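You operate a simulated robot arm through the tools that you are given. There is no shell and no other tool. Be economical: measure what you need, move in short steps, check, and stop when the job is done.

Carry out the task below with a simulated robot arm. There is one attempt and no reset: what you move stays moved.

## Task
Put the yellow brush on the front of the test table. Fetch the grey plastic tube and stand it on the rubber mat on the test table. Put the bottle that says "cleaner" from the top of the steel bench in the white bowl and the bottle labelled "soap" on top of the orange pad. Put the labelled blue coil on the top of the steel bench away on the shelf 23. Stack the dryer can labelled "Y752" from the top of the steel bench on top of the dryer can that says "Y230". Open the tubes drawer. Any order will do. Set down upright: grey plastic tube, bottle.

Only the result counts: the job must be done as asked and must still hold three seconds after the hand-in. Knocking over, shifting, dropping, spilling or breaking anything else fails it.

## Robot
A 7-joint arm with a three-finger gripper on a trunk, on a base that drives. Base frame: it is fixed to the floor where the robot stands at the start and does not move with it; the origin is under the middle of the robot, x ahead of it, y to its left, z up; the surface under the hand at the start is at about z = 760. Lengths are in mm, angles in degrees, forces in N, time in s.
With the tool pointing down near the work surface it reaches from about 100 to 880 mm from the robot's upright axis, wherever it stands. Its first joint turns from -166.0 to 166.0 degrees. Places, roughly: blue bottle, white bottle, yellow bottle [-4000, 1250, 750]; dryer can [-4500, 2500, 750]; front of the TEST table (17x44 cm) [380, 3360, 780]; grey plastic tube (6x6x15 cm) [500, 300, 800]; labelled blue coil [-4000, 2000, 750]; orange pad (10x6x5 cm) [-4000, 1300, 700]; rubber mat on the TEST table [400, 3800, 800]; shelf 23 [-2600, 5800, 900]; tubes drawer [400, 2300, 400]; white bowl (14x13x6 cm) [-4100, 900, 700]; yellow brush (3x3x19 cm) [700, -200, 900]. Payload 2.94 kg.
Tool frame: the origin (TCP) lies between the finger pads and is the grasp point; the fingertips stand 30 mm ahead of it; z points along the fingers, y is the line along which they close. Largest opening 132 mm; the body of the gripper starts 107 mm behind the TCP.
Orientation is that of the tool frame in the base frame, as a unit quaternion [w, x, y, z]. With the fingers straight down and closing along the base's y, the tool's x points along the base's -x, its y along +y and its z along -z.

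## Interface
- The arm moves only by the tool drive_tool. Its argument "steps" is a list of rows, each a list of 6 numbers: the shift along the base's x, y, z in mm, then the turn, a rotation vector about the base's x, y, z in degrees. In form: [[x, y, z, ax, ay, az], ...]. A call has 1 to 8 rows; each row shifts and turns the commanded pose from where the row before left it. "grip" is the opening, from 0 (shut) to 1 (fully open), set as the call begins (left out, the last holds). Each row takes 0.2 s and may step no farther than 50 mm and 8.6 degrees from the row before; otherwise, or with a gripper value out of range, the whole call is refused. A pose out of reach is approached as far as the arm can. The call stops where the force on the tool passes 40 N (or 10 N more than at its start, if that is more) or the arm is blocked; 0.2 s more then pass. The fingers move at their own pace and stop on an object; they squeeze with about 41 N. The grip force told is the motor's: it shows also when the fingers shut on nothing. Time passes only in rows, and 0.2 s behind the last, so rows that do not move let the fingers close. The reply holds the time, the measured pose of the TCP, the force on the tool along the base axes, the opening and the grip force, in the units named above and with some noise, with the torque about the TCP (base axes, N m) and any sound that the robot's microphone picked up.
- Cameras (640 x 400 px; columns grow to the right, rows downward): "scene" is now at [35.1, 166.5, 1735]; the picture's right is [-0.35, -0.93, 0.00], its down [-0.77, 0.29, -0.56] and it looks along [0.53, -0.20, -0.83] (base axes); focal length 249 px, centre (320, 200). "wrist" rides on the gripper at [72, 3, -144] in the tool frame; the picture's right is [-0.04, 1.00, 0.00], its down [-0.88, -0.04, -0.48] and it looks along [-0.48, -0.02, 0.88] (tool axes); focal length 256 px, centre (320, 200). There is no depth. A picture from a camera that has moved, and an enlarged one, comes with that camera's place and axes in the base frame and with its lens.
- camera(camera): a new picture of that camera. It takes no simulated time.
- move_column(by): slides the trunk up (or, below 0, down) by that many mm; the arm and the scene camera ride with it, the base frame stays. It gives what a move gives, with no picture.
- drive_base(legs): drives the robot by 1 to 6 legs, each [ahead, left, turn to the left] in mm, mm and degrees, along the robot's own axes; the way and the turn of a leg run together, so that a leg with both is an arc; at most 1500 mm and 180 degrees a leg. The arm and the cameras ride along, it lands a little off, and it stops where it bumps. It gives what a move gives.
- pan_tilt(pan, tilt): turns the head with the scene camera to pan (to the left, within 143 degrees either way) and tilt (down, from -29 to 69), counted from straight ahead of the robot. It gives what a move gives.
- enlarge(camera, box): a new picture of the part [left, top, right, bottom] of that camera's present view, enlarged. It takes no simulated time.
- sign_off(): hands the job in; it is judged then, once.

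Go step by step. Nothing tells you exact positions but the pictures and the camera data: compare them with the known pose of the tool, close in by small moves and look again before you grip or let go. The budget is 196 turns and 162 pictures, counting those below and the enlarged ones. Unless the task says otherwise, let go and move clear before handing in, and close with one line.

The tools are called as name(argument=value, ...) on one line, values as JSON. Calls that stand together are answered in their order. drive_tool: Moves the arm, as the interface text tells. Its arguments: {"type":"object","properties":{"steps":{"type":"array","items":{"type":"array","items":{"type":"number"}}},"grip":{"type":"number"}},"required":["steps"]} The other tools are called the same way: move_column (by) slides the trunk up or down; drive_base (legs) drives the base; pan_tilt (pan, tilt) turns the head that bears the scene camera; camera (camera) takes a picture; enlarge (camera, box) takes an enlarged picture of a part of a camera's view; sign_off () hands the job in.

At the start:

```text
time: 0.0
ee_pos: [433.8, 256.0, 1013.9]
orientation: [0.0, 0.0, 1.0, -0.001]
force: [-1.0, -0.8, 0.6]
wrist_torque: [0.02, 0.02, 0.01]
finger_gap: 131.9
grip_force: 0.1
trunk travel left (down, up): [-250.0, 290.0]
robot x, y, heading: [1.3, 2.3, 0.1]
head pan, tilt: [-20.8, 55.7]
```

scene: 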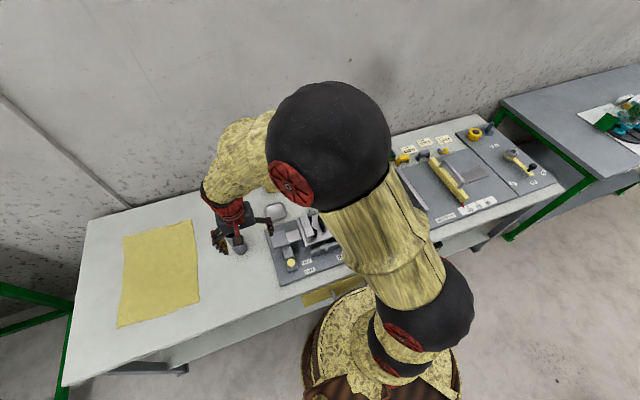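
wrist: 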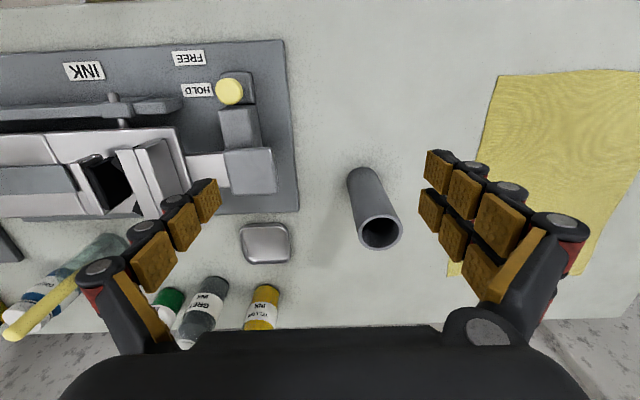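

I see the grey tube standing at about (541, 323), with its top near z 910. I'll move over it and take a look round for the brush.

drive_tool(steps=[[36, 22, 0, 0, 0, 0], [36, 22, 0, 0, 0, 0], [35, 23, 0, 0, 0, 0], [0, 0, 0, 0, 0, 0]], grip=1)

camera(camera="wrist")

enlarge(camera="scene", box=[380, 80, 640, 240])

```text
time: 1.0
ee_pos: [539.4, 324.1, 1016.8]
orientation: [0.0, 0.001, 1.0, 0.0]
force: [-0.1, 0.0, -0.1]
wrist_torque: [-0.03, 0.03, 0.01]
finger_gap: 132.0
grip_force: 0.0
trunk travel left (down, up): [-250.0, 290.0]
robot x, y, heading: [0.8, -1.5, -0.1]
head pan, tilt: [-20.8, 55.7]
```

```text
159 pictures are left
camera wrist: at [467.8, 327.3, 1159.0], right [0.04, 1.0, 0.0], down [0.88, -0.04, 0.48], along [0.47, -0.02, -0.88], focal length 256 px, centre (320, 200)
```

wrist: 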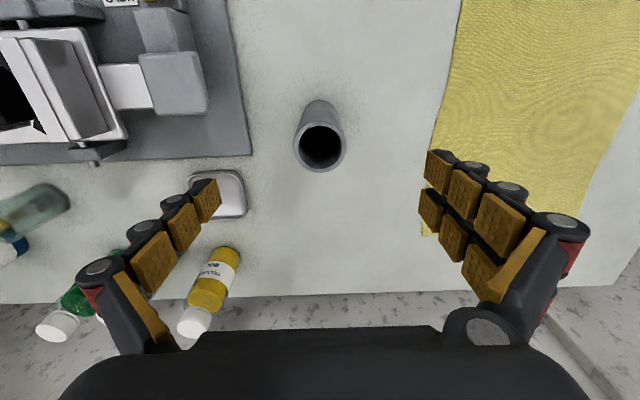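

```text
2.46 times, centred on (510, 160) of scene
camera zoom: at [35.4, 166.6, 1735.0], right [-0.35, -0.93, 0.0], down [-0.77, 0.29, -0.56], along [0.53, -0.2, -0.83], focal length 612 px, centre (-148, 298)
```

zoom: 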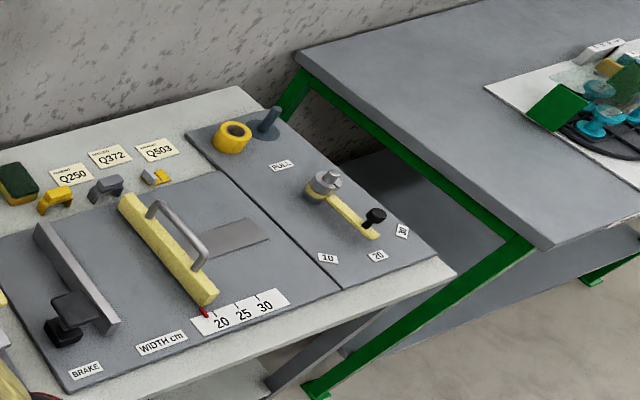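

The tube's centre is confirmed at (541, 324). I'll go down and grip it.

drive_tool(steps=[[1, 0, -50, 0, 0, 0], [0, 0, -50, 0, 0, 0], [0, 0, -48, 0, 0, 0], [0, 0, 0, 0, 0, 0]])

drive_tool(steps=[[0, 0, 0, 0, 0, 0], [0, 0, 0, 0, 0, 0], [0, 0, 0, 0, 0, 0], [0, 0, 0, 0, 0, 0], [0, 0, 0, 0, 0, 0]], grip=0)

camera(camera="wrist")

```text
time: 2.0
ee_pos: [541.7, 325.7, 865.7]
orientation: [0.0, 0.0, 1.0, 0.0]
force: [-0.7, 0.6, -1.1]
wrist_torque: [0.0, 0.0, -0.02]
finger_gap: 131.8
grip_force: 0.1
trunk travel left (down, up): [-250.0, 290.0]
robot x, y, heading: [2.4, 4.0, 0.2]
head pan, tilt: [-20.8, 55.7]
```

```text
time: 3.2
ee_pos: [541.3, 325.2, 866.4]
orientation: [-0.001, 0.0, 1.0, 0.0]
force: [-1.3, 0.1, 0.1]
wrist_torque: [-0.01, -0.02, 0.0]
finger_gap: 52.3
grip_force: 7.3
trunk travel left (down, up): [-250.0, 290.0]
robot x, y, heading: [-1.9, -1.4, -0.2]
head pan, tilt: [-20.8, 55.7]
```

```text
157 pictures are left
camera wrist: at [469.5, 328.4, 1009.3], right [0.04, 1.0, 0.0], down [0.88, -0.04, 0.48], along [0.48, -0.02, -0.88], focal length 256 px, centre (320, 200)
```

wrist: 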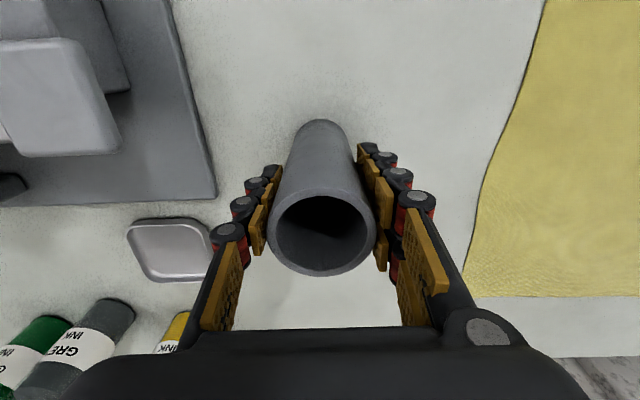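

The fingers are on the tube. I'll let the grip build up, then lift it straight up.

drive_tool(steps=[[0, 0, 0, 0, 0, 0], [0, 0, 0, 0, 0, 0], [0, 0, 30, 0, 0, 0], [0, 0, 50, 0, 0, 0], [0, 0, 50, 0, 0, 0], [0, 0, 50, 0, 0, 0], [0, 0, 30, 0, 0, 0]], grip=0)

camera(camera="wrist")

pan_tilt(pan=70, tilt=25)

camera(camera="scene")

```text
time: 4.8
ee_pos: [542.2, 323.8, 1076.3]
orientation: [0.0, 0.0, 1.0, 0.0]
force: [-0.1, -0.1, -2.1]
wrist_torque: [0.03, -0.04, -0.03]
finger_gap: 50.9
grip_force: 41.6
trunk travel left (down, up): [-250.0, 290.0]
robot x, y, heading: [2.0, -0.5, 0.1]
head pan, tilt: [-20.8, 55.7]
```

```text
156 pictures are left
camera wrist: at [470.9, 327.7, 1220.6], right [0.04, 1.0, 0.0], down [0.88, -0.04, 0.48], along [0.47, -0.02, -0.88], focal length 256 px, centre (320, 200)
```

wrist: 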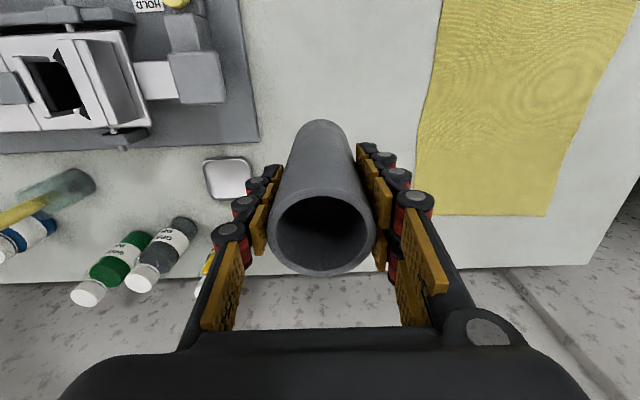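

```text
time: 6.5
ee_pos: [542.4, 325.4, 1077.1]
orientation: [0.0, 0.0, 1.0, 0.0]
force: [0.2, -0.2, -0.9]
wrist_torque: [0.0, 0.01, 0.01]
finger_gap: 50.7
grip_force: 40.7
trunk travel left (down, up): [-250.0, 290.0]
robot x, y, heading: [0.8, -0.4, -0.3]
head pan, tilt: [70.0, 25.0]
```

```text
155 pictures are left
camera scene: at [0.1, 278.4, 1779.8], right [0.94, -0.34, 0.0], down [-0.15, -0.4, -0.91], along [0.31, 0.85, -0.42], focal length 249 px, centre (320, 200)
```

scene: 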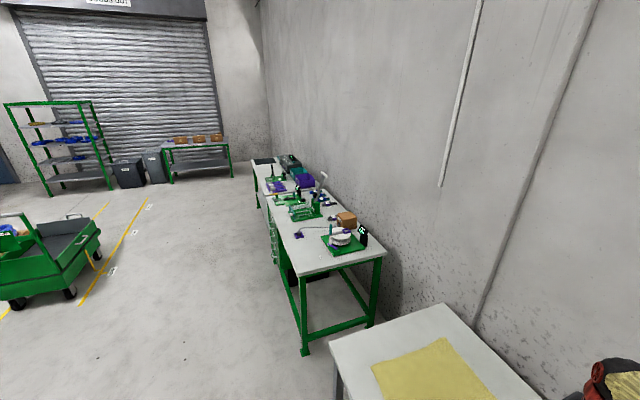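

I have the tube. The test table runs along +y with its front edge at about x 285. I'll pull the arm in, back off a little and drive left along the table.

drive_tool(steps=[[-48, 0, 0, 0, 0, 0], [-48, 0, 0, 0, 0, 0], [-48, 0, 0, 0, 0, 0], [-48, 0, 0, 0, 0, 0], [-30, 0, 0, 0, 0, 0]])

drive_base(legs=[[-200, 0, 0], [0, 1500, 0], [0, 1500, 0], [0, 500, 0]])

pan_tilt(pan=0, tilt=45)

camera(camera="scene")

camera(camera="wrist")

```text
time: 7.7
ee_pos: [319.3, 326.0, 1077.6]
orientation: [0.001, -0.001, 1.0, 0.0]
force: [0.2, -0.3, -0.7]
wrist_torque: [0.02, -0.03, 0.0]
finger_gap: 50.9
grip_force: 41.2
trunk travel left (down, up): [-250.0, 290.0]
robot x, y, heading: [2.1, 1.0, -0.1]
head pan, tilt: [70.0, 25.0]
```

```text
time: 25.6
ee_pos: [162.3, 3771.2, 1076.9]
orientation: [0.0, 0.005, 1.0, -0.001]
force: [-0.1, 0.1, -0.5]
wrist_torque: [0.02, -0.03, -0.02]
finger_gap: 50.7
grip_force: 41.2
trunk travel left (down, up): [-250.0, 290.0]
robot x, y, heading: [-160.8, 3450.2, -0.5]
head pan, tilt: [70.0, 25.0]
```

```text
time: 27.0
ee_pos: [162.3, 3771.7, 1076.9]
orientation: [0.0, 0.004, 1.0, 0.0]
force: [0.6, 0.3, -0.2]
wrist_torque: [-0.01, 0.03, 0.01]
finger_gap: 50.5
grip_force: 40.8
trunk travel left (down, up): [-250.0, 290.0]
robot x, y, heading: [-161.0, 3447.6, -0.5]
head pan, tilt: [0.0, 45.0]
```

```text
154 pictures are left
camera scene: at [-109.6, 3640.8, 1749.3], right [-0.01, -1.0, 0.0], down [-0.71, 0.01, -0.71], along [0.71, -0.01, -0.71], focal length 249 px, centre (320, 200)
```

scene: 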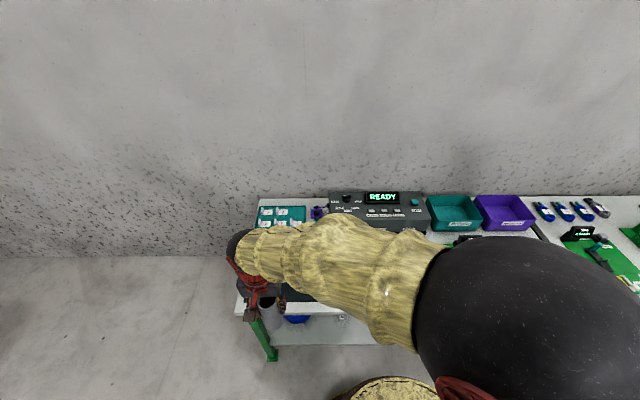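

```text
153 pictures are left
camera wrist: at [90.4, 3776.1, 1220.0], right [0.05, 1.0, 0.0], down [0.88, -0.05, 0.48], along [0.47, -0.03, -0.88], focal length 256 px, centre (320, 200)
```

wrist: 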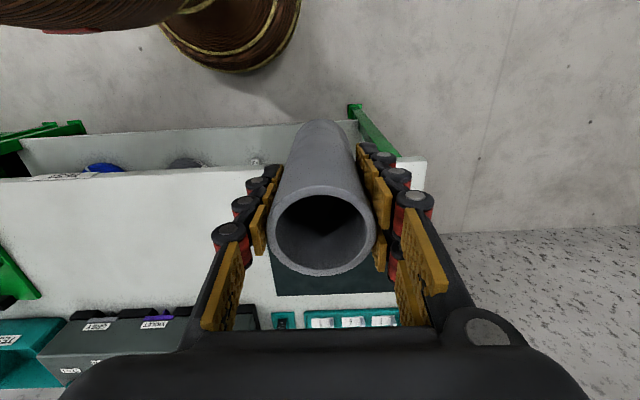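

The dark mat is visible behind the tube. I'll zoom in to get its near edge and check for anything standing on it.

enlarge(camera="scene", box=[225, 190, 385, 330])

drive_tool(steps=[[0, -45, 0, 0, 0, 0], [0, -45, 0, 0, 0, 0], [0, -45, 0, 0, 0, 0], [0, -45, 0, 0, 0, 0], [0, -20, 0, 0, 0, 0]])

camera(camera="wrist")

```text
2.86 times, centred on (305, 260) of scene
camera zoom: at [-109.6, 3640.8, 1749.3], right [-0.01, -1.0, 0.0], down [-0.71, 0.01, -0.71], along [0.71, -0.01, -0.71], focal length 711 px, centre (363, 29)
```

zoom: 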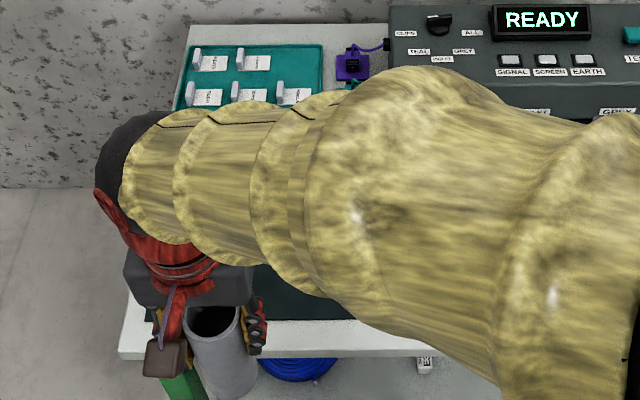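

```text
time: 28.2
ee_pos: [160.2, 3571.6, 1078.2]
orientation: [0.0, 0.005, 1.0, 0.0]
force: [0.1, -0.4, -1.0]
wrist_torque: [0.05, -0.04, 0.0]
finger_gap: 50.7
grip_force: 41.5
trunk travel left (down, up): [-250.0, 290.0]
robot x, y, heading: [-161.0, 3447.8, -0.5]
head pan, tilt: [0.0, 45.0]
```

```text
151 pictures are left
camera wrist: at [88.8, 3576.2, 1220.0], right [0.05, 1.0, 0.0], down [0.88, -0.05, 0.48], along [0.47, -0.03, -0.88], focal length 256 px, centre (320, 200)
```

wrist: 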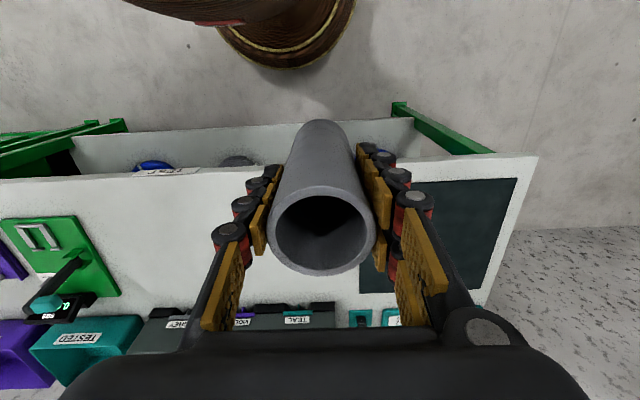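

The mat spans about x 293–582 and y 3635–3928, and it's empty. I'll move the tube over (410, 3790) and lower it.

drive_tool(steps=[[30, 36, 0, 0, 0, 0], [40, 36, 0, 0, 0, 0], [45, 36, 0, 0, 0, 0], [45, 36, 0, 0, 0, 0], [45, 36, 0, 0, 0, 0], [45, 38, 0, 0, 0, 0], [0, 0, -50, 0, 0, 0], [0, 0, -50, 0, 0, 0]])

camera(camera="wrist")

camera(camera="scene")

```text
refused: row 2 steps farther than a row can; nothing moved
```

```text
150 pictures are left
camera wrist: at [88.8, 3576.2, 1220.0], right [0.05, 1.0, 0.0], down [0.88, -0.05, 0.48], along [0.47, -0.03, -0.88], focal length 256 px, centre (320, 200)
```

wrist: 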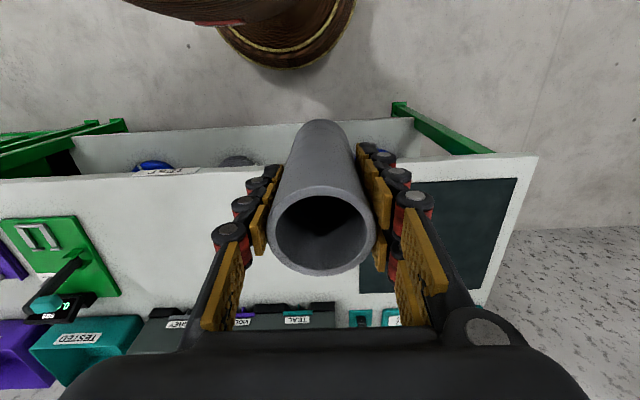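

```text
149 pictures are left
camera scene: at [-109.7, 3640.4, 1749.3], right [-0.01, -1.0, 0.0], down [-0.71, 0.01, -0.71], along [0.71, -0.01, -0.71], focal length 249 px, centre (320, 200)
```

scene: 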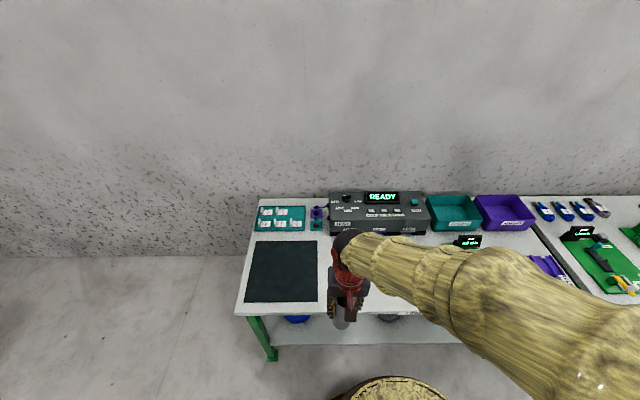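

The mat is clear, centred at about (430, 3790). I'll repeat the move in smaller rows.

drive_tool(steps=[[34, 31, 0, 0, 0, 0], [36, 31, 0, 0, 0, 0], [36, 31, 0, 0, 0, 0], [36, 31, 0, 0, 0, 0], [36, 31, 0, 0, 0, 0], [36, 31, 0, 0, 0, 0], [36, 31, 0, 0, 0, 0], [0, 0, -50, 0, 0, 0]])

drive_tool(steps=[[0, 0, -50, 0, 0, 0], [0, 0, -40, 0, 0, 0], [0, 0, -20, 0, 0, 0], [0, 0, -10, 0, 0, 0], [0, 0, -6, 0, 0, 0], [0, 0, 0, 0, 0, 0]])

camera(camera="wrist")

```text
time: 30.0
ee_pos: [410.5, 3789.8, 1026.3]
orientation: [-0.001, 0.005, 1.0, 0.0]
force: [1.1, 0.5, -1.4]
wrist_torque: [0.01, 0.03, -0.01]
finger_gap: 50.7
grip_force: 41.7
trunk travel left (down, up): [-250.0, 290.0]
robot x, y, heading: [-163.7, 3449.9, -0.4]
head pan, tilt: [0.0, 45.0]
```

```text
time: 31.4
ee_pos: [412.5, 3788.3, 901.6]
orientation: [0.001, 0.006, 1.0, 0.0]
force: [-0.2, 0.4, -0.7]
wrist_torque: [-0.03, 0.0, 0.01]
finger_gap: 50.7
grip_force: 41.0
trunk travel left (down, up): [-250.0, 290.0]
robot x, y, heading: [-161.0, 3449.0, -0.7]
head pan, tilt: [0.0, 45.0]
```

```text
148 pictures are left
camera wrist: at [339.7, 3792.5, 1043.7], right [0.05, 1.0, 0.0], down [0.88, -0.05, 0.48], along [0.47, -0.03, -0.88], focal length 256 px, centre (320, 200)
```

wrist: 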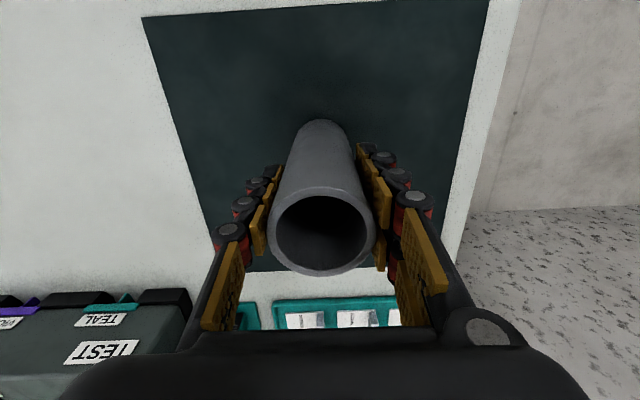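

I'm still above the mat, so I'll lower in small steps until it touches.

drive_tool(steps=[[0, 0, -3, 0, 0, 0], [0, 0, -3, 0, 0, 0], [0, 0, -3, 0, 0, 0], [0, 0, 0, 0, 0, 0]])

drive_tool(steps=[[0, 0, -2, 0, 0, 0], [0, 0, -2, 0, 0, 0], [0, 0, -2, 0, 0, 0], [0, 0, 0, 0, 0, 0]])

```text
time: 32.4
ee_pos: [412.5, 3788.6, 891.2]
orientation: [0.0, 0.005, 1.0, 0.0]
force: [-0.2, 0.5, -0.6]
wrist_torque: [-0.01, -0.02, 0.02]
finger_gap: 50.9
grip_force: 41.3
trunk travel left (down, up): [-250.0, 290.0]
robot x, y, heading: [-161.9, 3447.6, -0.7]
head pan, tilt: [0.0, 45.0]
```

```text
time: 33.4
ee_pos: [413.0, 3788.3, 889.8]
orientation: [0.002, 0.006, 1.0, 0.001]
force: [-7.4, -3.8, 32.1]
wrist_torque: [-0.2, 0.27, -0.14]
finger_gap: 50.7
grip_force: 41.0
trunk travel left (down, up): [-250.0, 290.0]
robot x, y, heading: [-162.3, 3449.8, -0.6]
head pan, tilt: [0.0, 45.0]
```

The tube is on the mat. I'll ease the pressure, let go and rise.

drive_tool(steps=[[0, 0, 4, 0, 0, 0], [0, 0, 0, 0, 0, 0]])

drive_tool(steps=[[0, 0, 0, 0, 0, 0], [0, 0, 0, 0, 0, 0], [0, 0, 0, 0, 0, 0], [0, 0, 0, 0, 0, 0], [0, 0, 40, 0, 0, 0], [0, 0, 50, 0, 0, 0], [0, 0, 50, 0, 0, 0], [0, 0, 50, 0, 0, 0]], grip=1)

camera(camera="wrist")

```text
time: 34.0
ee_pos: [413.3, 3789.0, 890.1]
orientation: [0.001, 0.005, 1.0, 0.0]
force: [2.8, 1.5, 9.1]
wrist_torque: [0.27, -0.53, -0.03]
finger_gap: 50.7
grip_force: 41.5
trunk travel left (down, up): [-250.0, 290.0]
robot x, y, heading: [-158.7, 3450.5, -0.5]
head pan, tilt: [0.0, 45.0]
```

```text
time: 35.8
ee_pos: [411.7, 3789.7, 1080.7]
orientation: [0.0, 0.005, 1.0, 0.0]
force: [-0.1, -0.6, 0.1]
wrist_torque: [0.05, -0.04, -0.02]
finger_gap: 131.7
grip_force: 0.1
trunk travel left (down, up): [-250.0, 290.0]
robot x, y, heading: [-157.5, 3448.2, -0.8]
head pan, tilt: [0.0, 45.0]
```

```text
147 pictures are left
camera wrist: at [339.0, 3791.9, 1223.3], right [0.05, 1.0, 0.0], down [0.88, -0.05, 0.48], along [0.47, -0.03, -0.88], focal length 256 px, centre (320, 200)
```

wrist: 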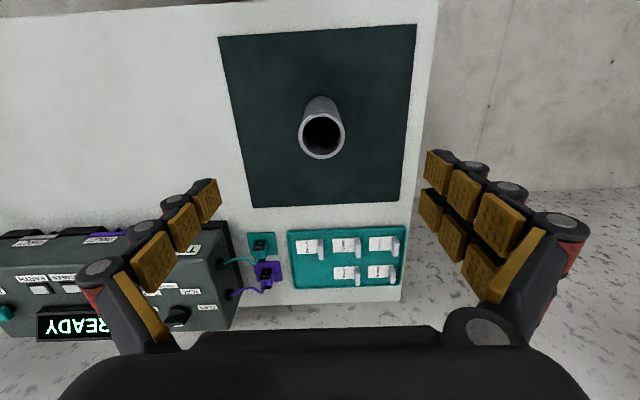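

The tube stands on the mat. Next is the drawer: I'll pull the arm in, back off and drive to about y 2300 for a look.

drive_tool(steps=[[-45, -20, 0, 0, 0, 0], [-45, -20, 0, 0, 0, 0], [-45, -20, 0, 0, 0, 0], [-45, -20, 0, 0, 0, 0], [-45, -20, 0, 0, 0, 0], [-45, 0, 0, 0, 0, 0]])

drive_base(legs=[[-500, 0, 0], [0, -1100, 0.6]])

pan_tilt(pan=0, tilt=48)

camera(camera="scene")

```text
time: 37.2
ee_pos: [140.0, 3688.0, 1080.7]
orientation: [0.001, 0.005, 1.0, 0.0]
force: [0.2, -0.6, -0.2]
wrist_torque: [-0.01, 0.02, -0.02]
finger_gap: 132.3
grip_force: 0.0
trunk travel left (down, up): [-250.0, 290.0]
robot x, y, heading: [-164.8, 3450.1, -0.7]
head pan, tilt: [0.0, 45.0]
```

```text
time: 45.5
ee_pos: [-365.9, 2574.1, 1080.1]
orientation: [0.0, 0.004, 1.0, 0.0]
force: [0.3, 0.1, -0.1]
wrist_torque: [0.02, 0.02, -0.01]
finger_gap: 132.2
grip_force: 0.1
trunk travel left (down, up): [-250.0, 290.0]
robot x, y, heading: [-668.8, 2334.0, -0.6]
head pan, tilt: [0.0, 45.0]
```

```text
time: 46.1
ee_pos: [-364.2, 2574.4, 1081.0]
orientation: [-0.001, 0.004, 1.0, 0.0]
force: [-0.8, 0.4, -0.2]
wrist_torque: [-0.01, -0.01, 0.01]
finger_gap: 131.9
grip_force: 0.2
trunk travel left (down, up): [-250.0, 290.0]
robot x, y, heading: [-665.2, 2336.1, -0.7]
head pan, tilt: [0.0, 48.0]
```

```text
146 pictures are left
camera scene: at [-618.0, 2526.5, 1745.1], right [-0.01, -1.0, 0.0], down [-0.74, 0.01, -0.67], along [0.67, -0.01, -0.74], focal length 249 px, centre (320, 200)
```

scene: 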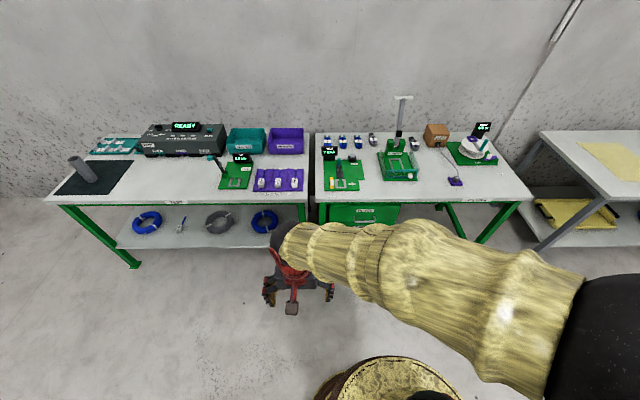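

There are two tables, and green drawers sit under the nearer one, hidden by the arm. I'll swing the arm to the right to see them.

drive_tool(steps=[[10, -49, 0, 0, 0, 0], [10, -48, 0, 0, 0, 0], [10, -48, 0, 0, 0, 0], [10, -48, 0, 0, 0, 0], [0, -49, 0, 0, 0, 0], [0, -49, 0, 0, 0, 0], [0, -49, 0, 0, 0, 0], [0, -49, 0, 0, 0, 0]])

drive_tool(steps=[[0, -49, 0, 0, 0, 0], [0, -49, 0, 0, 0, 0], [0, -49, 0, 0, 0, 0], [0, -49, 0, 0, 0, 0]])

camera(camera="scene")

```text
time: 47.9
ee_pos: [-324.0, 2183.8, 1079.6]
orientation: [0.0, 0.004, 1.0, 0.0]
force: [0.0, 0.1, 0.1]
wrist_torque: [-0.02, 0.0, 0.0]
finger_gap: 131.8
grip_force: 0.1
trunk travel left (down, up): [-250.0, 290.0]
robot x, y, heading: [-663.0, 2331.6, -0.3]
head pan, tilt: [0.0, 48.0]
```

```text
time: 48.9
ee_pos: [-323.7, 1988.5, 1079.1]
orientation: [-0.001, 0.004, 1.0, 0.001]
force: [-0.8, -1.1, 0.3]
wrist_torque: [0.02, 0.01, 0.03]
finger_gap: 131.9
grip_force: 0.1
trunk travel left (down, up): [-250.0, 290.0]
robot x, y, heading: [-667.8, 2335.1, -0.6]
head pan, tilt: [0.0, 48.0]
```

```text
145 pictures are left
camera scene: at [-617.7, 2525.2, 1745.2], right [-0.01, -1.0, 0.0], down [-0.74, 0.01, -0.67], along [0.67, -0.01, -0.74], focal length 249 px, centre (320, 200)
```

scene: 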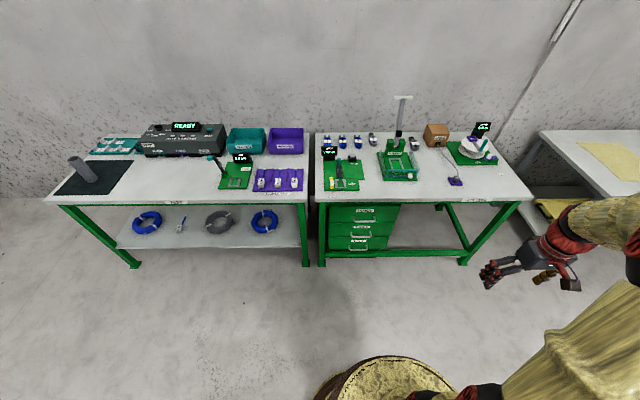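

enlarge(camera="scene", box=[310, 190, 410, 265])

enlarge(camera="scene", box=[180, 130, 320, 220])

```text
5.33 times, centred on (360, 228) of scene
camera zoom: at [-617.7, 2525.2, 1745.2], right [-0.01, -1.0, 0.0], down [-0.74, 0.01, -0.67], along [0.67, -0.01, -0.74], focal length 1327 px, centre (107, 53)
```

zoom: 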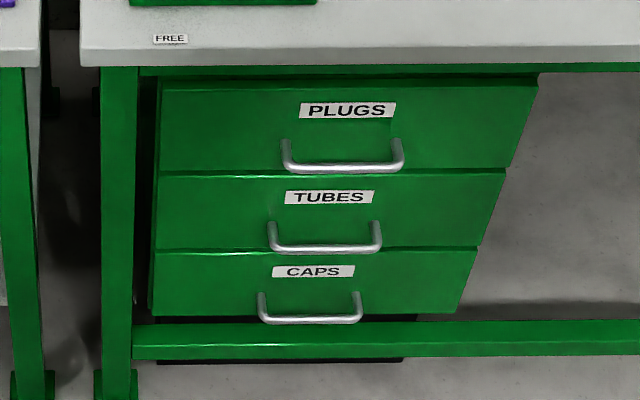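

```text
4.44 times, centred on (250, 175) of scene
camera zoom: at [-617.7, 2525.2, 1745.2], right [-0.01, -1.0, 0.0], down [-0.74, 0.01, -0.67], along [0.67, -0.01, -0.74], focal length 1106 px, centre (631, 311)
```

zoom: 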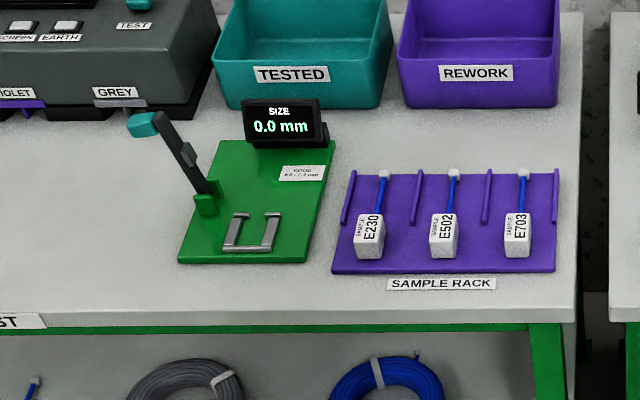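

The TUBES drawer is the middle one, and its bow handle is near (280, 2248, 400). I'll lower the trunk and turn the tool to point at +x with the fingers closing vertically.

move_column(by=-250)

drive_tool(steps=[[0, 18, -15, -4.949, -4.949, 4.949], [0, 18, -15, -4.949, -4.949, 4.949], [0, 18, -15, -4.949, -4.949, 4.949], [0, 18, -15, -4.949, -4.949, 4.949], [0, 18, -15, -4.949, -4.949, 4.949], [0, 18, -15, -4.949, -4.949, 4.949], [0, 18, -15, -4.949, -4.949, 4.949]], grip=0.6)

drive_tool(steps=[[0, 18, -15, -4.949, -4.949, 4.949], [0, 18, -15, -4.949, -4.949, 4.949], [0, 18, -15, -4.949, -4.949, 4.949], [0, 18, -15, -4.949, -4.949, 4.949], [0, 18, -15, -4.949, -4.949, 4.949], [0, 18, -15, -4.949, -4.949, 4.949], [0, 18, -15, -4.949, -4.949, 4.949]])

camera(camera="wrist")

camera(camera="scene")

```text
time: 51.5
ee_pos: [-323.6, 1990.7, 830.7]
orientation: [0.0, 0.004, 1.0, 0.0]
force: [-0.4, 0.3, 0.6]
wrist_torque: [-0.01, 0.01, 0.0]
finger_gap: 131.9
grip_force: 0.2
trunk travel left (down, up): [0.0, 540.0]
robot x, y, heading: [-670.7, 2335.3, -0.7]
head pan, tilt: [0.0, 48.0]
```

```text
time: 53.1
ee_pos: [-331.1, 2121.1, 717.4]
orientation: [0.274, -0.277, 0.884, -0.26]
force: [3.6, -2.5, 6.0]
wrist_torque: [0.29, 0.51, 0.08]
finger_gap: 79.2
grip_force: 0.1
out of reach, approached as far as the arm can: row 7
trunk travel left (down, up): [0.0, 540.0]
robot x, y, heading: [-672.1, 2338.9, -0.4]
head pan, tilt: [0.0, 48.0]
```

```text
time: 54.7
ee_pos: [-211.9, 2131.4, 911.0]
orientation: [0.392, -0.472, 0.705, -0.354]
force: [-0.2, -1.0, -0.1]
wrist_torque: [-0.01, 0.02, -0.03]
finger_gap: 79.3
grip_force: 0.0
out of reach, approached as far as the arm can: row 1, 2, 3, 4, 5, 6, 7
trunk travel left (down, up): [0.0, 540.0]
robot x, y, heading: [-667.7, 2336.4, -0.2]
head pan, tilt: [0.0, 48.0]
```

```text
142 pictures are left
camera wrist: at [-358.4, 2081.8, 955.0], right [-0.38, 0.34, -0.86], down [-0.19, 0.88, 0.44], along [0.91, 0.33, -0.27], focal length 256 px, centre (320, 200)
```

wrist: 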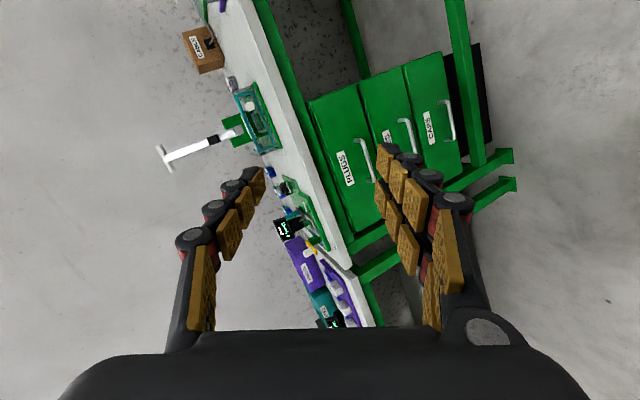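

```text
141 pictures are left
camera scene: at [-618.1, 2526.3, 1495.1], right [-0.01, -1.0, 0.0], down [-0.74, 0.01, -0.67], along [0.67, -0.01, -0.74], focal length 249 px, centre (320, 200)
```

scene: 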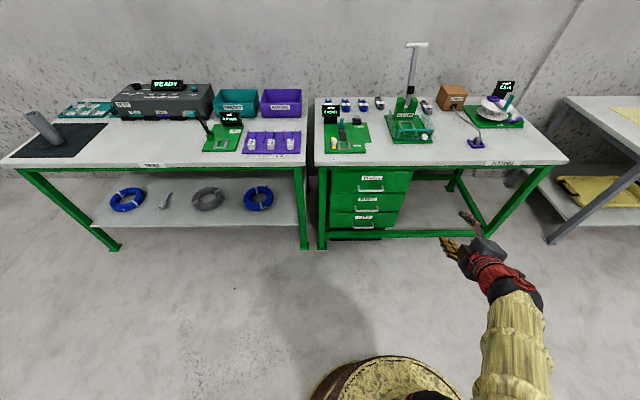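

The turn was out of reach this close in, so I'll push the tool forward to where the horizontal pose is reachable.

drive_tool(steps=[[50, 0, 0, 0, 0, 0], [50, 0, 0, 0, 0, 0], [50, 0, 0, 0, 0, 0], [50, 0, 0, 0, 0, 0], [0, 0, 0, 0, 0, 0], [0, 0, 0, 0, 0, 0]])

camera(camera="wrist")

```text
time: 56.1
ee_pos: [-15.8, 2133.7, 933.6]
orientation: [0.391, -0.473, 0.707, -0.352]
force: [0.0, 0.5, 1.1]
wrist_torque: [0.04, -0.07, -0.02]
finger_gap: 79.5
grip_force: 0.0
out of reach, approached as far as the arm can: row 1, 2, 3
trunk travel left (down, up): [0.0, 540.0]
robot x, y, heading: [-668.4, 2334.2, -0.5]
head pan, tilt: [0.0, 48.0]
```

```text
140 pictures are left
camera wrist: at [-162.8, 2085.7, 978.8], right [-0.38, 0.35, -0.86], down [-0.19, 0.88, 0.44], along [0.9, 0.33, -0.27], focal length 256 px, centre (320, 200)
```

wrist: 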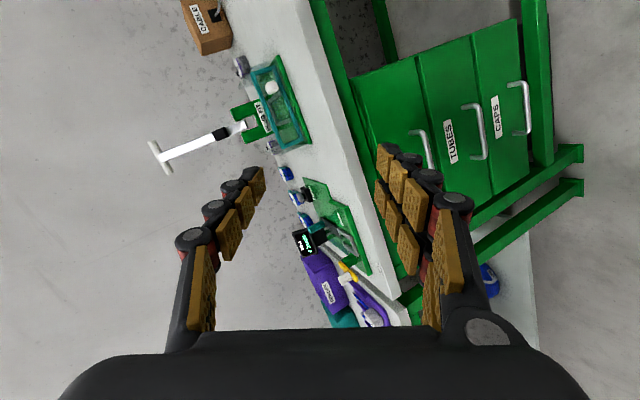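

The tool is now in a reachable zone. I'll finish the rotation and zoom on the drawers from the lowered head to triangulate the handle.

drive_tool(steps=[[0, 0, -20, -3.95, -6.33, 2.82], [0, 0, -20, -3.95, -6.33, 2.82], [0, 0, -20, -3.95, -6.33, 2.82], [0, 0, -20, -3.95, -6.33, 2.82], [0, 0, 0, 0, 0, 0]])

enlarge(camera="scene", box=[310, 160, 410, 245])

camera(camera="wrist")

```text
time: 57.3
ee_pos: [-17.4, 2134.0, 934.0]
orientation: [0.39, -0.473, 0.707, -0.352]
force: [-0.3, 1.1, -0.3]
wrist_torque: [0.01, -0.02, 0.0]
finger_gap: 79.2
grip_force: 0.0
out of reach, approached as far as the arm can: row 1, 2, 3, 4
trunk travel left (down, up): [0.0, 540.0]
robot x, y, heading: [-664.9, 2337.0, -0.6]
head pan, tilt: [0.0, 48.0]
```

```text
4.71 times, centred on (360, 202) of scene
camera zoom: at [-618.0, 2526.3, 1495.1], right [-0.01, -1.0, 0.0], down [-0.74, 0.01, -0.67], along [0.67, -0.01, -0.74], focal length 1171 px, centre (132, 188)
```

zoom: 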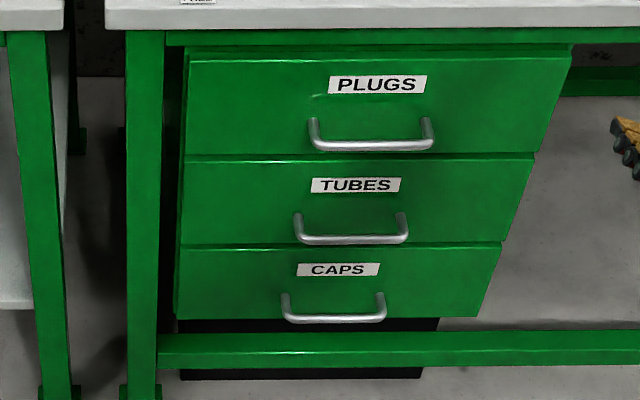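

```text
138 pictures are left
camera wrist: at [-163.1, 2085.6, 978.9], right [-0.38, 0.35, -0.86], down [-0.19, 0.88, 0.44], along [0.9, 0.33, -0.27], focal length 256 px, centre (320, 200)
```

wrist: 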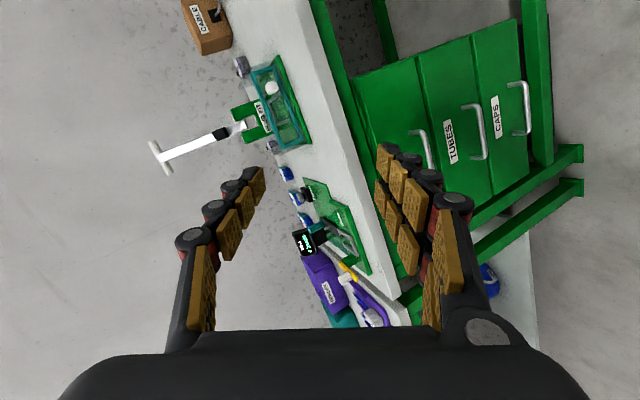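

The handle bar is at about (245, 2262, 452). A fully horizontal tool seems to hit a joint limit, so I'll go for a grasp pitched roughly 38° down, closing in the vertical plane.

drive_tool(steps=[[0, 0, 0, -4.1, 1.43, 5.0], [0, 0, 0, -4.1, 1.43, 5.0], [0, 0, 0, -4.1, 1.43, 5.0], [0, 0, 0, 0, 8, 0], [0, 0, 0, 0, 0, 0]])

drive_tool(steps=[[-10, 0, -45, 0, 0, 0], [-10, 0, -45, 0, 0, 0], [-10, 0, -45, 0, 0, 0], [0, 0, -45, 0, 0, 0], [0, 0, -45, 0, 0, 0], [0, 0, 0, 0, 0, 0]])

camera(camera="scene")

```text
time: 58.5
ee_pos: [-15.0, 2135.1, 933.0]
orientation: [0.31, -0.635, 0.636, -0.31]
force: [0.6, 0.5, -0.2]
wrist_torque: [0.01, -0.02, 0.0]
finger_gap: 79.3
grip_force: 0.1
trunk travel left (down, up): [0.0, 540.0]
robot x, y, heading: [-666.3, 2333.4, -0.4]
head pan, tilt: [0.0, 48.0]
```

```text
time: 59.9
ee_pos: [2.7, 2145.5, 804.8]
orientation: [0.298, -0.64, 0.643, -0.298]
force: [0.5, -0.3, -0.8]
wrist_torque: [0.03, -0.01, 0.02]
finger_gap: 79.1
grip_force: 0.0
out of reach, approached as far as the arm can: row 3, 4, 5
trunk travel left (down, up): [0.0, 540.0]
robot x, y, heading: [-667.7, 2336.9, -0.5]
head pan, tilt: [0.0, 48.0]
```

```text
137 pictures are left
camera scene: at [-617.6, 2526.1, 1495.1], right [-0.01, -1.0, 0.0], down [-0.74, 0.01, -0.67], along [0.67, -0.01, -0.74], focal length 249 px, centre (320, 200)
```

scene: 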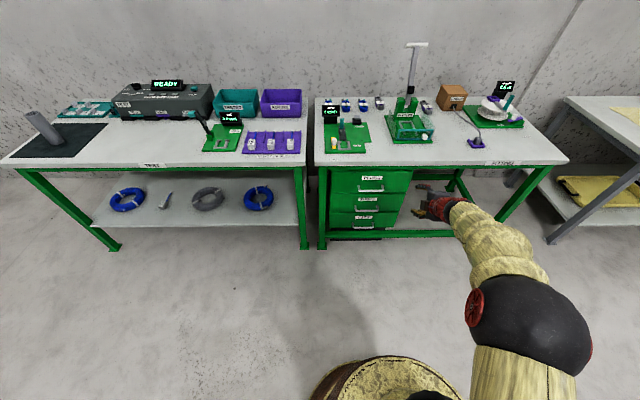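

The forearm can't go that low while in front of the robot. I'll stand to the left of the drawers and reach to the robot's right with the tool pointing ahead, so first I swing the arm over to the right side.

drive_tool(steps=[[-25, -25, 30, 0, 0, 0], [-35, -32, 0, 0, 0, 0], [-35, -32, 0, 0, 0, 0], [-35, -33, 0, 0, 0, 0], [-35, -33, 0, 0, 0, 0], [-35, -33, 0, 0, 0, 0], [-35, -33, 0, 0, 0, 0], [-35, -33, 0, 0, 0, 0]])

drive_tool(steps=[[-40, -28, 0, 0, 0, 0], [-40, -28, 0, 0, 0, 0], [-40, -28, 0, 0, 0, 0], [-30, -28, 0, 0, 0, 0], [0, 0, 0, 0, 0, 0]])

```text
time: 61.6
ee_pos: [-115.6, 2021.7, 976.2]
orientation: [-0.333, 0.69, -0.575, 0.288]
force: [-0.3, 0.6, 0.5]
wrist_torque: [-0.05, 0.0, -0.04]
finger_gap: 79.3
grip_force: 0.1
out of reach, approached as far as the arm can: row 1, 2, 3, 4, 5, 6, 7, 8
trunk travel left (down, up): [0.0, 540.0]
robot x, y, heading: [-671.1, 2336.6, -0.6]
head pan, tilt: [0.0, 48.0]
stopped in row 8: the arm was blocked; the commanded pose is now the measured one
```

```text
time: 62.4
ee_pos: [-120.6, 2050.3, 1033.4]
orientation: [-0.351, 0.738, -0.512, 0.263]
force: [-0.2, -0.1, -0.4]
wrist_torque: [0.02, -0.02, 0.03]
finger_gap: 79.3
grip_force: 0.1
out of reach, approached as far as the arm can: row 1, 2, 3
trunk travel left (down, up): [0.0, 540.0]
robot x, y, heading: [-667.0, 2336.3, -0.6]
head pan, tilt: [0.0, 48.0]
stopped in row 3: the arm was blocked; the commanded pose is now the measured one
```

The wrist ran to a joint limit in this roll direction. I'll unwind to tool-down, then re-approach with the opposite roll.

drive_tool(steps=[[-5, 0, 0, 2.59, 3.46, -7.27], [-5, 0, 0, 2.59, 3.46, -7.27], [-5, 0, 0, 2.59, 3.46, -7.27], [-5, 0, 0, 2.59, 3.46, -7.27], [-5, 0, 0, 2.59, 3.46, -7.27], [-5, 0, 0, 2.59, 3.46, -7.27], [-5, 0, 0, 2.59, 3.46, -7.27]])

drive_tool(steps=[[-10, 0, 0, 2.59, 3.46, -7.27], [-10, 0, 0, 2.59, 3.46, -7.27], [-10, 0, 0, 2.59, 3.46, -7.27], [-10, 0, 0, 2.59, 3.46, -7.27], [-10, 0, 0, 2.59, 3.46, -7.27], [-10, 0, 0, 2.59, 3.46, -7.27], [-10, 0, 0, 2.59, 3.46, -7.27]])

```text
time: 64.0
ee_pos: [-157.3, 2049.1, 1035.0]
orientation: [0.201, -0.425, 0.87, -0.151]
force: [0.2, -0.5, -0.1]
wrist_torque: [0.0, -0.02, -0.02]
finger_gap: 79.2
grip_force: 0.1
trunk travel left (down, up): [0.0, 540.0]
robot x, y, heading: [-666.2, 2334.8, -0.5]
head pan, tilt: [0.0, 48.0]
```

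```text
time: 65.6
ee_pos: [-227.8, 2048.4, 1033.6]
orientation: [-0.001, 0.001, 1.0, 0.001]
force: [0.2, 0.3, 0.9]
wrist_torque: [0.01, 0.0, 0.0]
finger_gap: 79.1
grip_force: 0.0
trunk travel left (down, up): [0.0, 540.0]
robot x, y, heading: [-663.9, 2334.0, -0.6]
head pan, tilt: [0.0, 48.0]
```

The tool points down again. Next I swing to the right side while yawing −90°, so the tool's x axis points back along the arm.

drive_tool(steps=[[-28, -24, -10, 0, 0, -8.2], [-28, -24, -10, 0, 0, -8.2], [-28, -24, -10, 0, 0, -8.2], [-28, -24, -10, 0, 0, -8.2], [-28, -24, -10, 0, 0, -8.2], [-28, -24, -10, 0, 0, -8.2]])

drive_tool(steps=[[-28, -24, -10, 0, 0, -8.2], [-28, -24, -10, 0, 0, -8.2], [-28, -24, -10, 0, 0, -8.2], [-28, -24, -10, 0, 0, -8.2], [-28, -24, -10, 0, 0, -8]])

drive_tool(steps=[[15, 0, -10, 0, -8.2, 0], [15, 0, -10, 0, -8.2, 0], [15, 0, -10, 0, -8.2, 0], [15, 0, -10, 0, -8.2, 0], [15, 0, -10, 0, -8.2, 0], [15, 0, -10, 0, -8.2, 0]])

drive_tool(steps=[[15, 0, -10, 0, -8.2, 0], [15, 0, -10, 0, -8.2, 0], [15, 0, -10, 0, -8.2, 0], [15, 0, -10, 0, -8.2, 0], [15, 0, -10, 0, -8, 0]])

camera(camera="wrist")

```text
time: 67.0
ee_pos: [-395.2, 1903.7, 976.2]
orientation: [-0.001, 0.416, 0.909, 0.0]
force: [0.9, 0.1, 0.0]
wrist_torque: [-0.05, 0.02, -0.01]
finger_gap: 79.1
grip_force: 0.1
trunk travel left (down, up): [0.0, 540.0]
robot x, y, heading: [-664.9, 2331.6, -0.7]
head pan, tilt: [0.0, 48.0]
```

```text
time: 68.2
ee_pos: [-534.6, 1783.6, 924.7]
orientation: [-0.001, 0.707, 0.707, 0.001]
force: [-0.1, 0.5, 1.3]
wrist_torque: [-0.01, 0.05, 0.02]
finger_gap: 79.0
grip_force: 0.1
trunk travel left (down, up): [0.0, 540.0]
robot x, y, heading: [-666.1, 2336.5, -0.3]
head pan, tilt: [0.0, 48.0]
```

```text
time: 69.6
ee_pos: [-445.0, 1783.7, 865.5]
orientation: [0.295, 0.642, 0.643, 0.295]
force: [-0.3, -0.6, 0.5]
wrist_torque: [-0.04, 0.04, 0.0]
finger_gap: 79.2
grip_force: 0.0
trunk travel left (down, up): [0.0, 540.0]
robot x, y, heading: [-665.4, 2335.6, -0.1]
head pan, tilt: [0.0, 48.0]
```

```text
time: 70.8
ee_pos: [-369.9, 1783.9, 816.5]
orientation: [0.501, 0.498, 0.501, 0.5]
force: [-0.3, 0.0, 1.1]
wrist_torque: [0.0, 0.1, -0.01]
finger_gap: 79.1
grip_force: 0.0
trunk travel left (down, up): [0.0, 540.0]
robot x, y, heading: [-666.4, 2335.9, -0.3]
head pan, tilt: [0.0, 48.0]
```

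```text
136 pictures are left
camera wrist: at [-513.7, 1856.8, 817.2], right [0.0, -0.04, 1.0], down [-0.47, -0.88, -0.04], along [0.88, -0.47, -0.02], focal length 256 px, centre (320, 200)
```

wrist: 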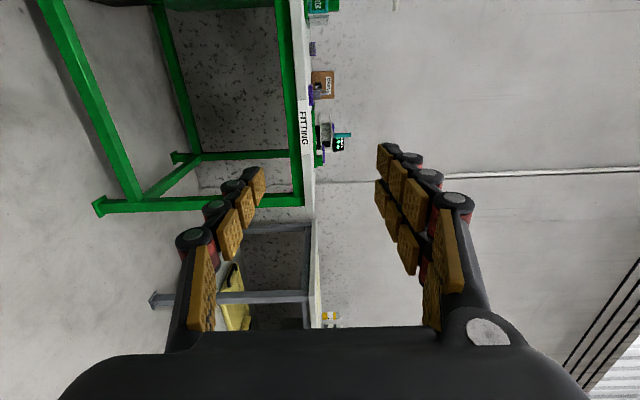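

That worked: the tool is horizontal with the roll right. I'll lower to handle height and drive to line up.

drive_tool(steps=[[0, 0, -46, 0, 0, 0], [0, 0, -46, 0, 0, 0], [0, 0, -46, 0, 0, 0], [0, 0, -46, 0, 0, 0], [0, 0, -46, 0, 0, 0], [0, 0, -46, 0, 0, 0], [0, 0, -46, 0, 0, 0], [0, 0, -42, 0, 0, 0]])

drive_base(legs=[[0, 478, 0], [350, 0, 0]])

camera(camera="wrist")

```text
time: 72.6
ee_pos: [-370.8, 1784.2, 451.8]
orientation: [0.5, 0.498, 0.502, 0.5]
force: [-0.3, -0.9, 1.2]
wrist_torque: [-0.03, 0.08, 0.06]
finger_gap: 79.0
grip_force: 0.0
trunk travel left (down, up): [0.0, 540.0]
robot x, y, heading: [-672.2, 2337.1, -0.7]
head pan, tilt: [0.0, 48.0]
```

```text
time: 77.3
ee_pos: [-17.4, 2259.9, 450.2]
orientation: [0.498, 0.498, 0.502, 0.501]
force: [-0.2, 0.4, 0.0]
wrist_torque: [0.01, -0.01, -0.01]
finger_gap: 79.2
grip_force: 0.1
trunk travel left (down, up): [0.0, 540.0]
robot x, y, heading: [-316.6, 2808.5, -0.0]
head pan, tilt: [0.0, 48.0]
```

```text
135 pictures are left
camera wrist: at [-161.1, 2332.8, 452.2], right [0.0, -0.04, 1.0], down [-0.47, -0.88, -0.04], along [0.88, -0.47, -0.02], focal length 256 px, centre (320, 200)
```

wrist: 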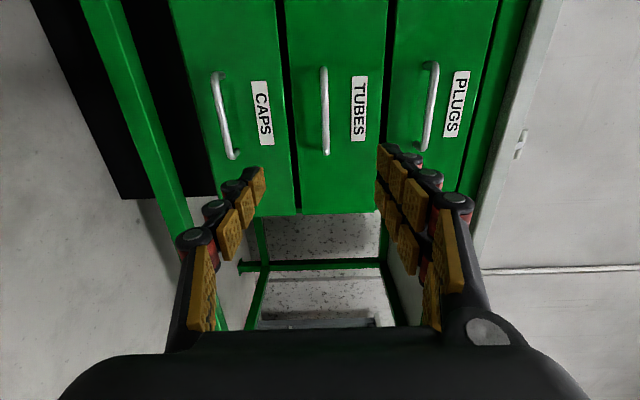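

The TUBES handle is right ahead at about (245, 2267, 458). I'll drive 150 nearer, then look again.

drive_base(legs=[[150, 0, 0]])

drive_tool(steps=[[0, 7, 7, 0, 0, 0], [20, 0, 0, 0, 0, 0], [0, 0, 0, 0, 0, 0]])

camera(camera="wrist")

```text
time: 78.7
ee_pos: [135.6, 2261.3, 450.2]
orientation: [0.497, 0.498, 0.503, 0.503]
force: [-0.2, 0.4, -0.4]
wrist_torque: [-0.03, 0.05, -0.01]
finger_gap: 79.2
grip_force: 0.0
trunk travel left (down, up): [0.0, 540.0]
robot x, y, heading: [-162.9, 2808.0, -0.1]
head pan, tilt: [0.0, 48.0]
```

```text
time: 79.5
ee_pos: [153.5, 2266.7, 456.2]
orientation: [0.498, 0.498, 0.502, 0.502]
force: [-0.1, 0.5, 0.2]
wrist_torque: [-0.02, -0.01, -0.01]
finger_gap: 79.3
grip_force: 0.0
trunk travel left (down, up): [0.0, 540.0]
robot x, y, heading: [-163.8, 2811.5, 0.2]
head pan, tilt: [0.0, 48.0]
```

```text
134 pictures are left
camera wrist: at [10.5, 2339.2, 459.2], right [0.0, -0.04, 1.0], down [-0.47, -0.88, -0.04], along [0.88, -0.47, -0.02], focal length 256 px, centre (320, 200)
```

wrist: 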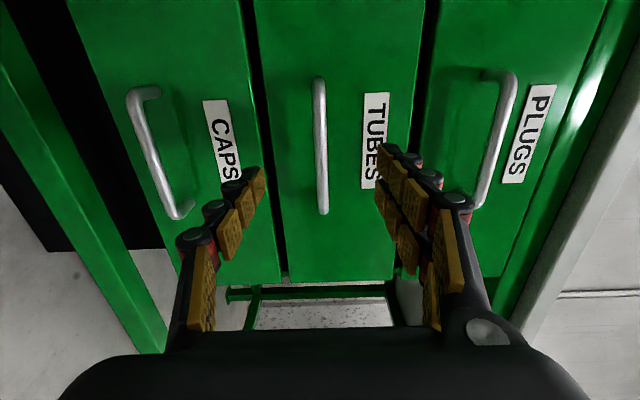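

The bar is centred between the fingers vertically. I'll move in 70 mm and check.

drive_tool(steps=[[35, 0, 0, 0, 0, 0], [35, 0, 0, 0, 0, 0], [0, 0, 0, 0, 0, 0]], grip=0.45)

camera(camera="wrist")

```text
time: 80.2
ee_pos: [225.6, 2268.8, 456.6]
orientation: [0.498, 0.498, 0.502, 0.502]
force: [0.6, 1.1, -0.3]
wrist_torque: [-0.01, 0.0, -0.02]
finger_gap: 59.3
grip_force: 0.1
trunk travel left (down, up): [0.0, 540.0]
robot x, y, heading: [-165.7, 2808.5, -0.0]
head pan, tilt: [0.0, 48.0]
```

```text
133 pictures are left
camera wrist: at [81.7, 2339.6, 459.0], right [0.0, -0.04, 1.0], down [-0.47, -0.88, -0.04], along [0.88, -0.47, -0.02], focal length 256 px, centre (320, 200)
```

wrist: 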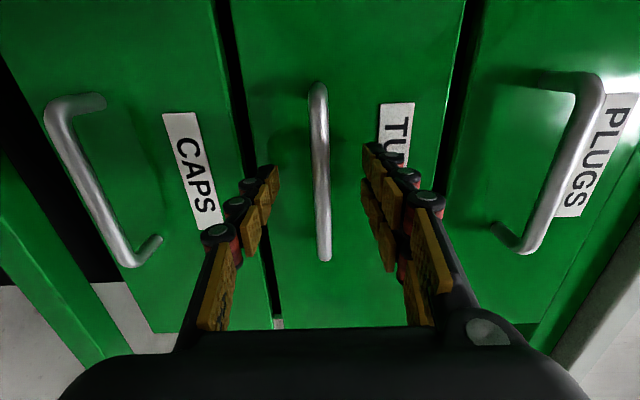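

The bar is just ahead of the TCP. I'll move 8 mm further and close.

drive_tool(steps=[[8, 0, 0, 0, 0, 0], [0, 0, 0, 0, 0, 0]])

drive_tool(steps=[[0, 0, 0, 0, 0, 0], [0, 0, 0, 0, 0, 0], [0, 0, 0, 0, 0, 0], [0, 0, 0, 0, 0, 0], [0, 0, 0, 0, 0, 0], [0, 0, 0, 0, 0, 0]], grip=0)

camera(camera="wrist")

```text
time: 80.8
ee_pos: [233.2, 2268.3, 456.6]
orientation: [0.498, 0.498, 0.502, 0.502]
force: [-0.1, -0.3, -1.1]
wrist_torque: [-0.02, 0.01, 0.01]
finger_gap: 59.1
grip_force: 0.0
trunk travel left (down, up): [0.0, 540.0]
robot x, y, heading: [-164.9, 2806.1, -0.3]
head pan, tilt: [0.0, 48.0]
```

```text
time: 82.2
ee_pos: [232.3, 2267.7, 458.5]
orientation: [0.499, 0.497, 0.502, 0.502]
force: [1.7, 2.4, 13.7]
wrist_torque: [0.15, -0.08, 0.48]
finger_gap: 10.7
grip_force: 37.9
trunk travel left (down, up): [0.0, 540.0]
robot x, y, heading: [-161.6, 2809.3, -0.2]
head pan, tilt: [0.0, 48.0]
```

```text
132 pictures are left
camera wrist: at [89.3, 2339.5, 459.7], right [0.0, -0.04, 1.0], down [-0.47, -0.88, -0.04], along [0.88, -0.47, -0.02], focal length 256 px, centre (320, 200)
```

wrist: 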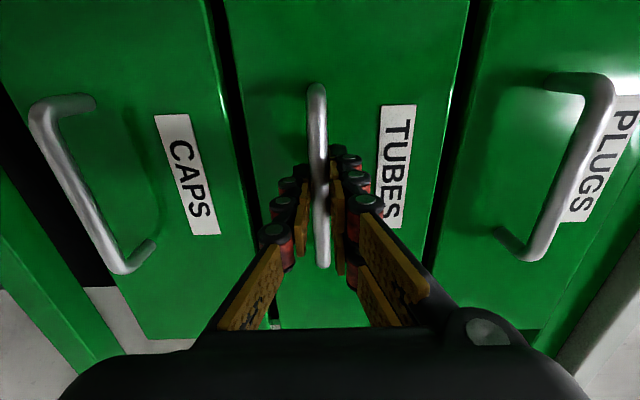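

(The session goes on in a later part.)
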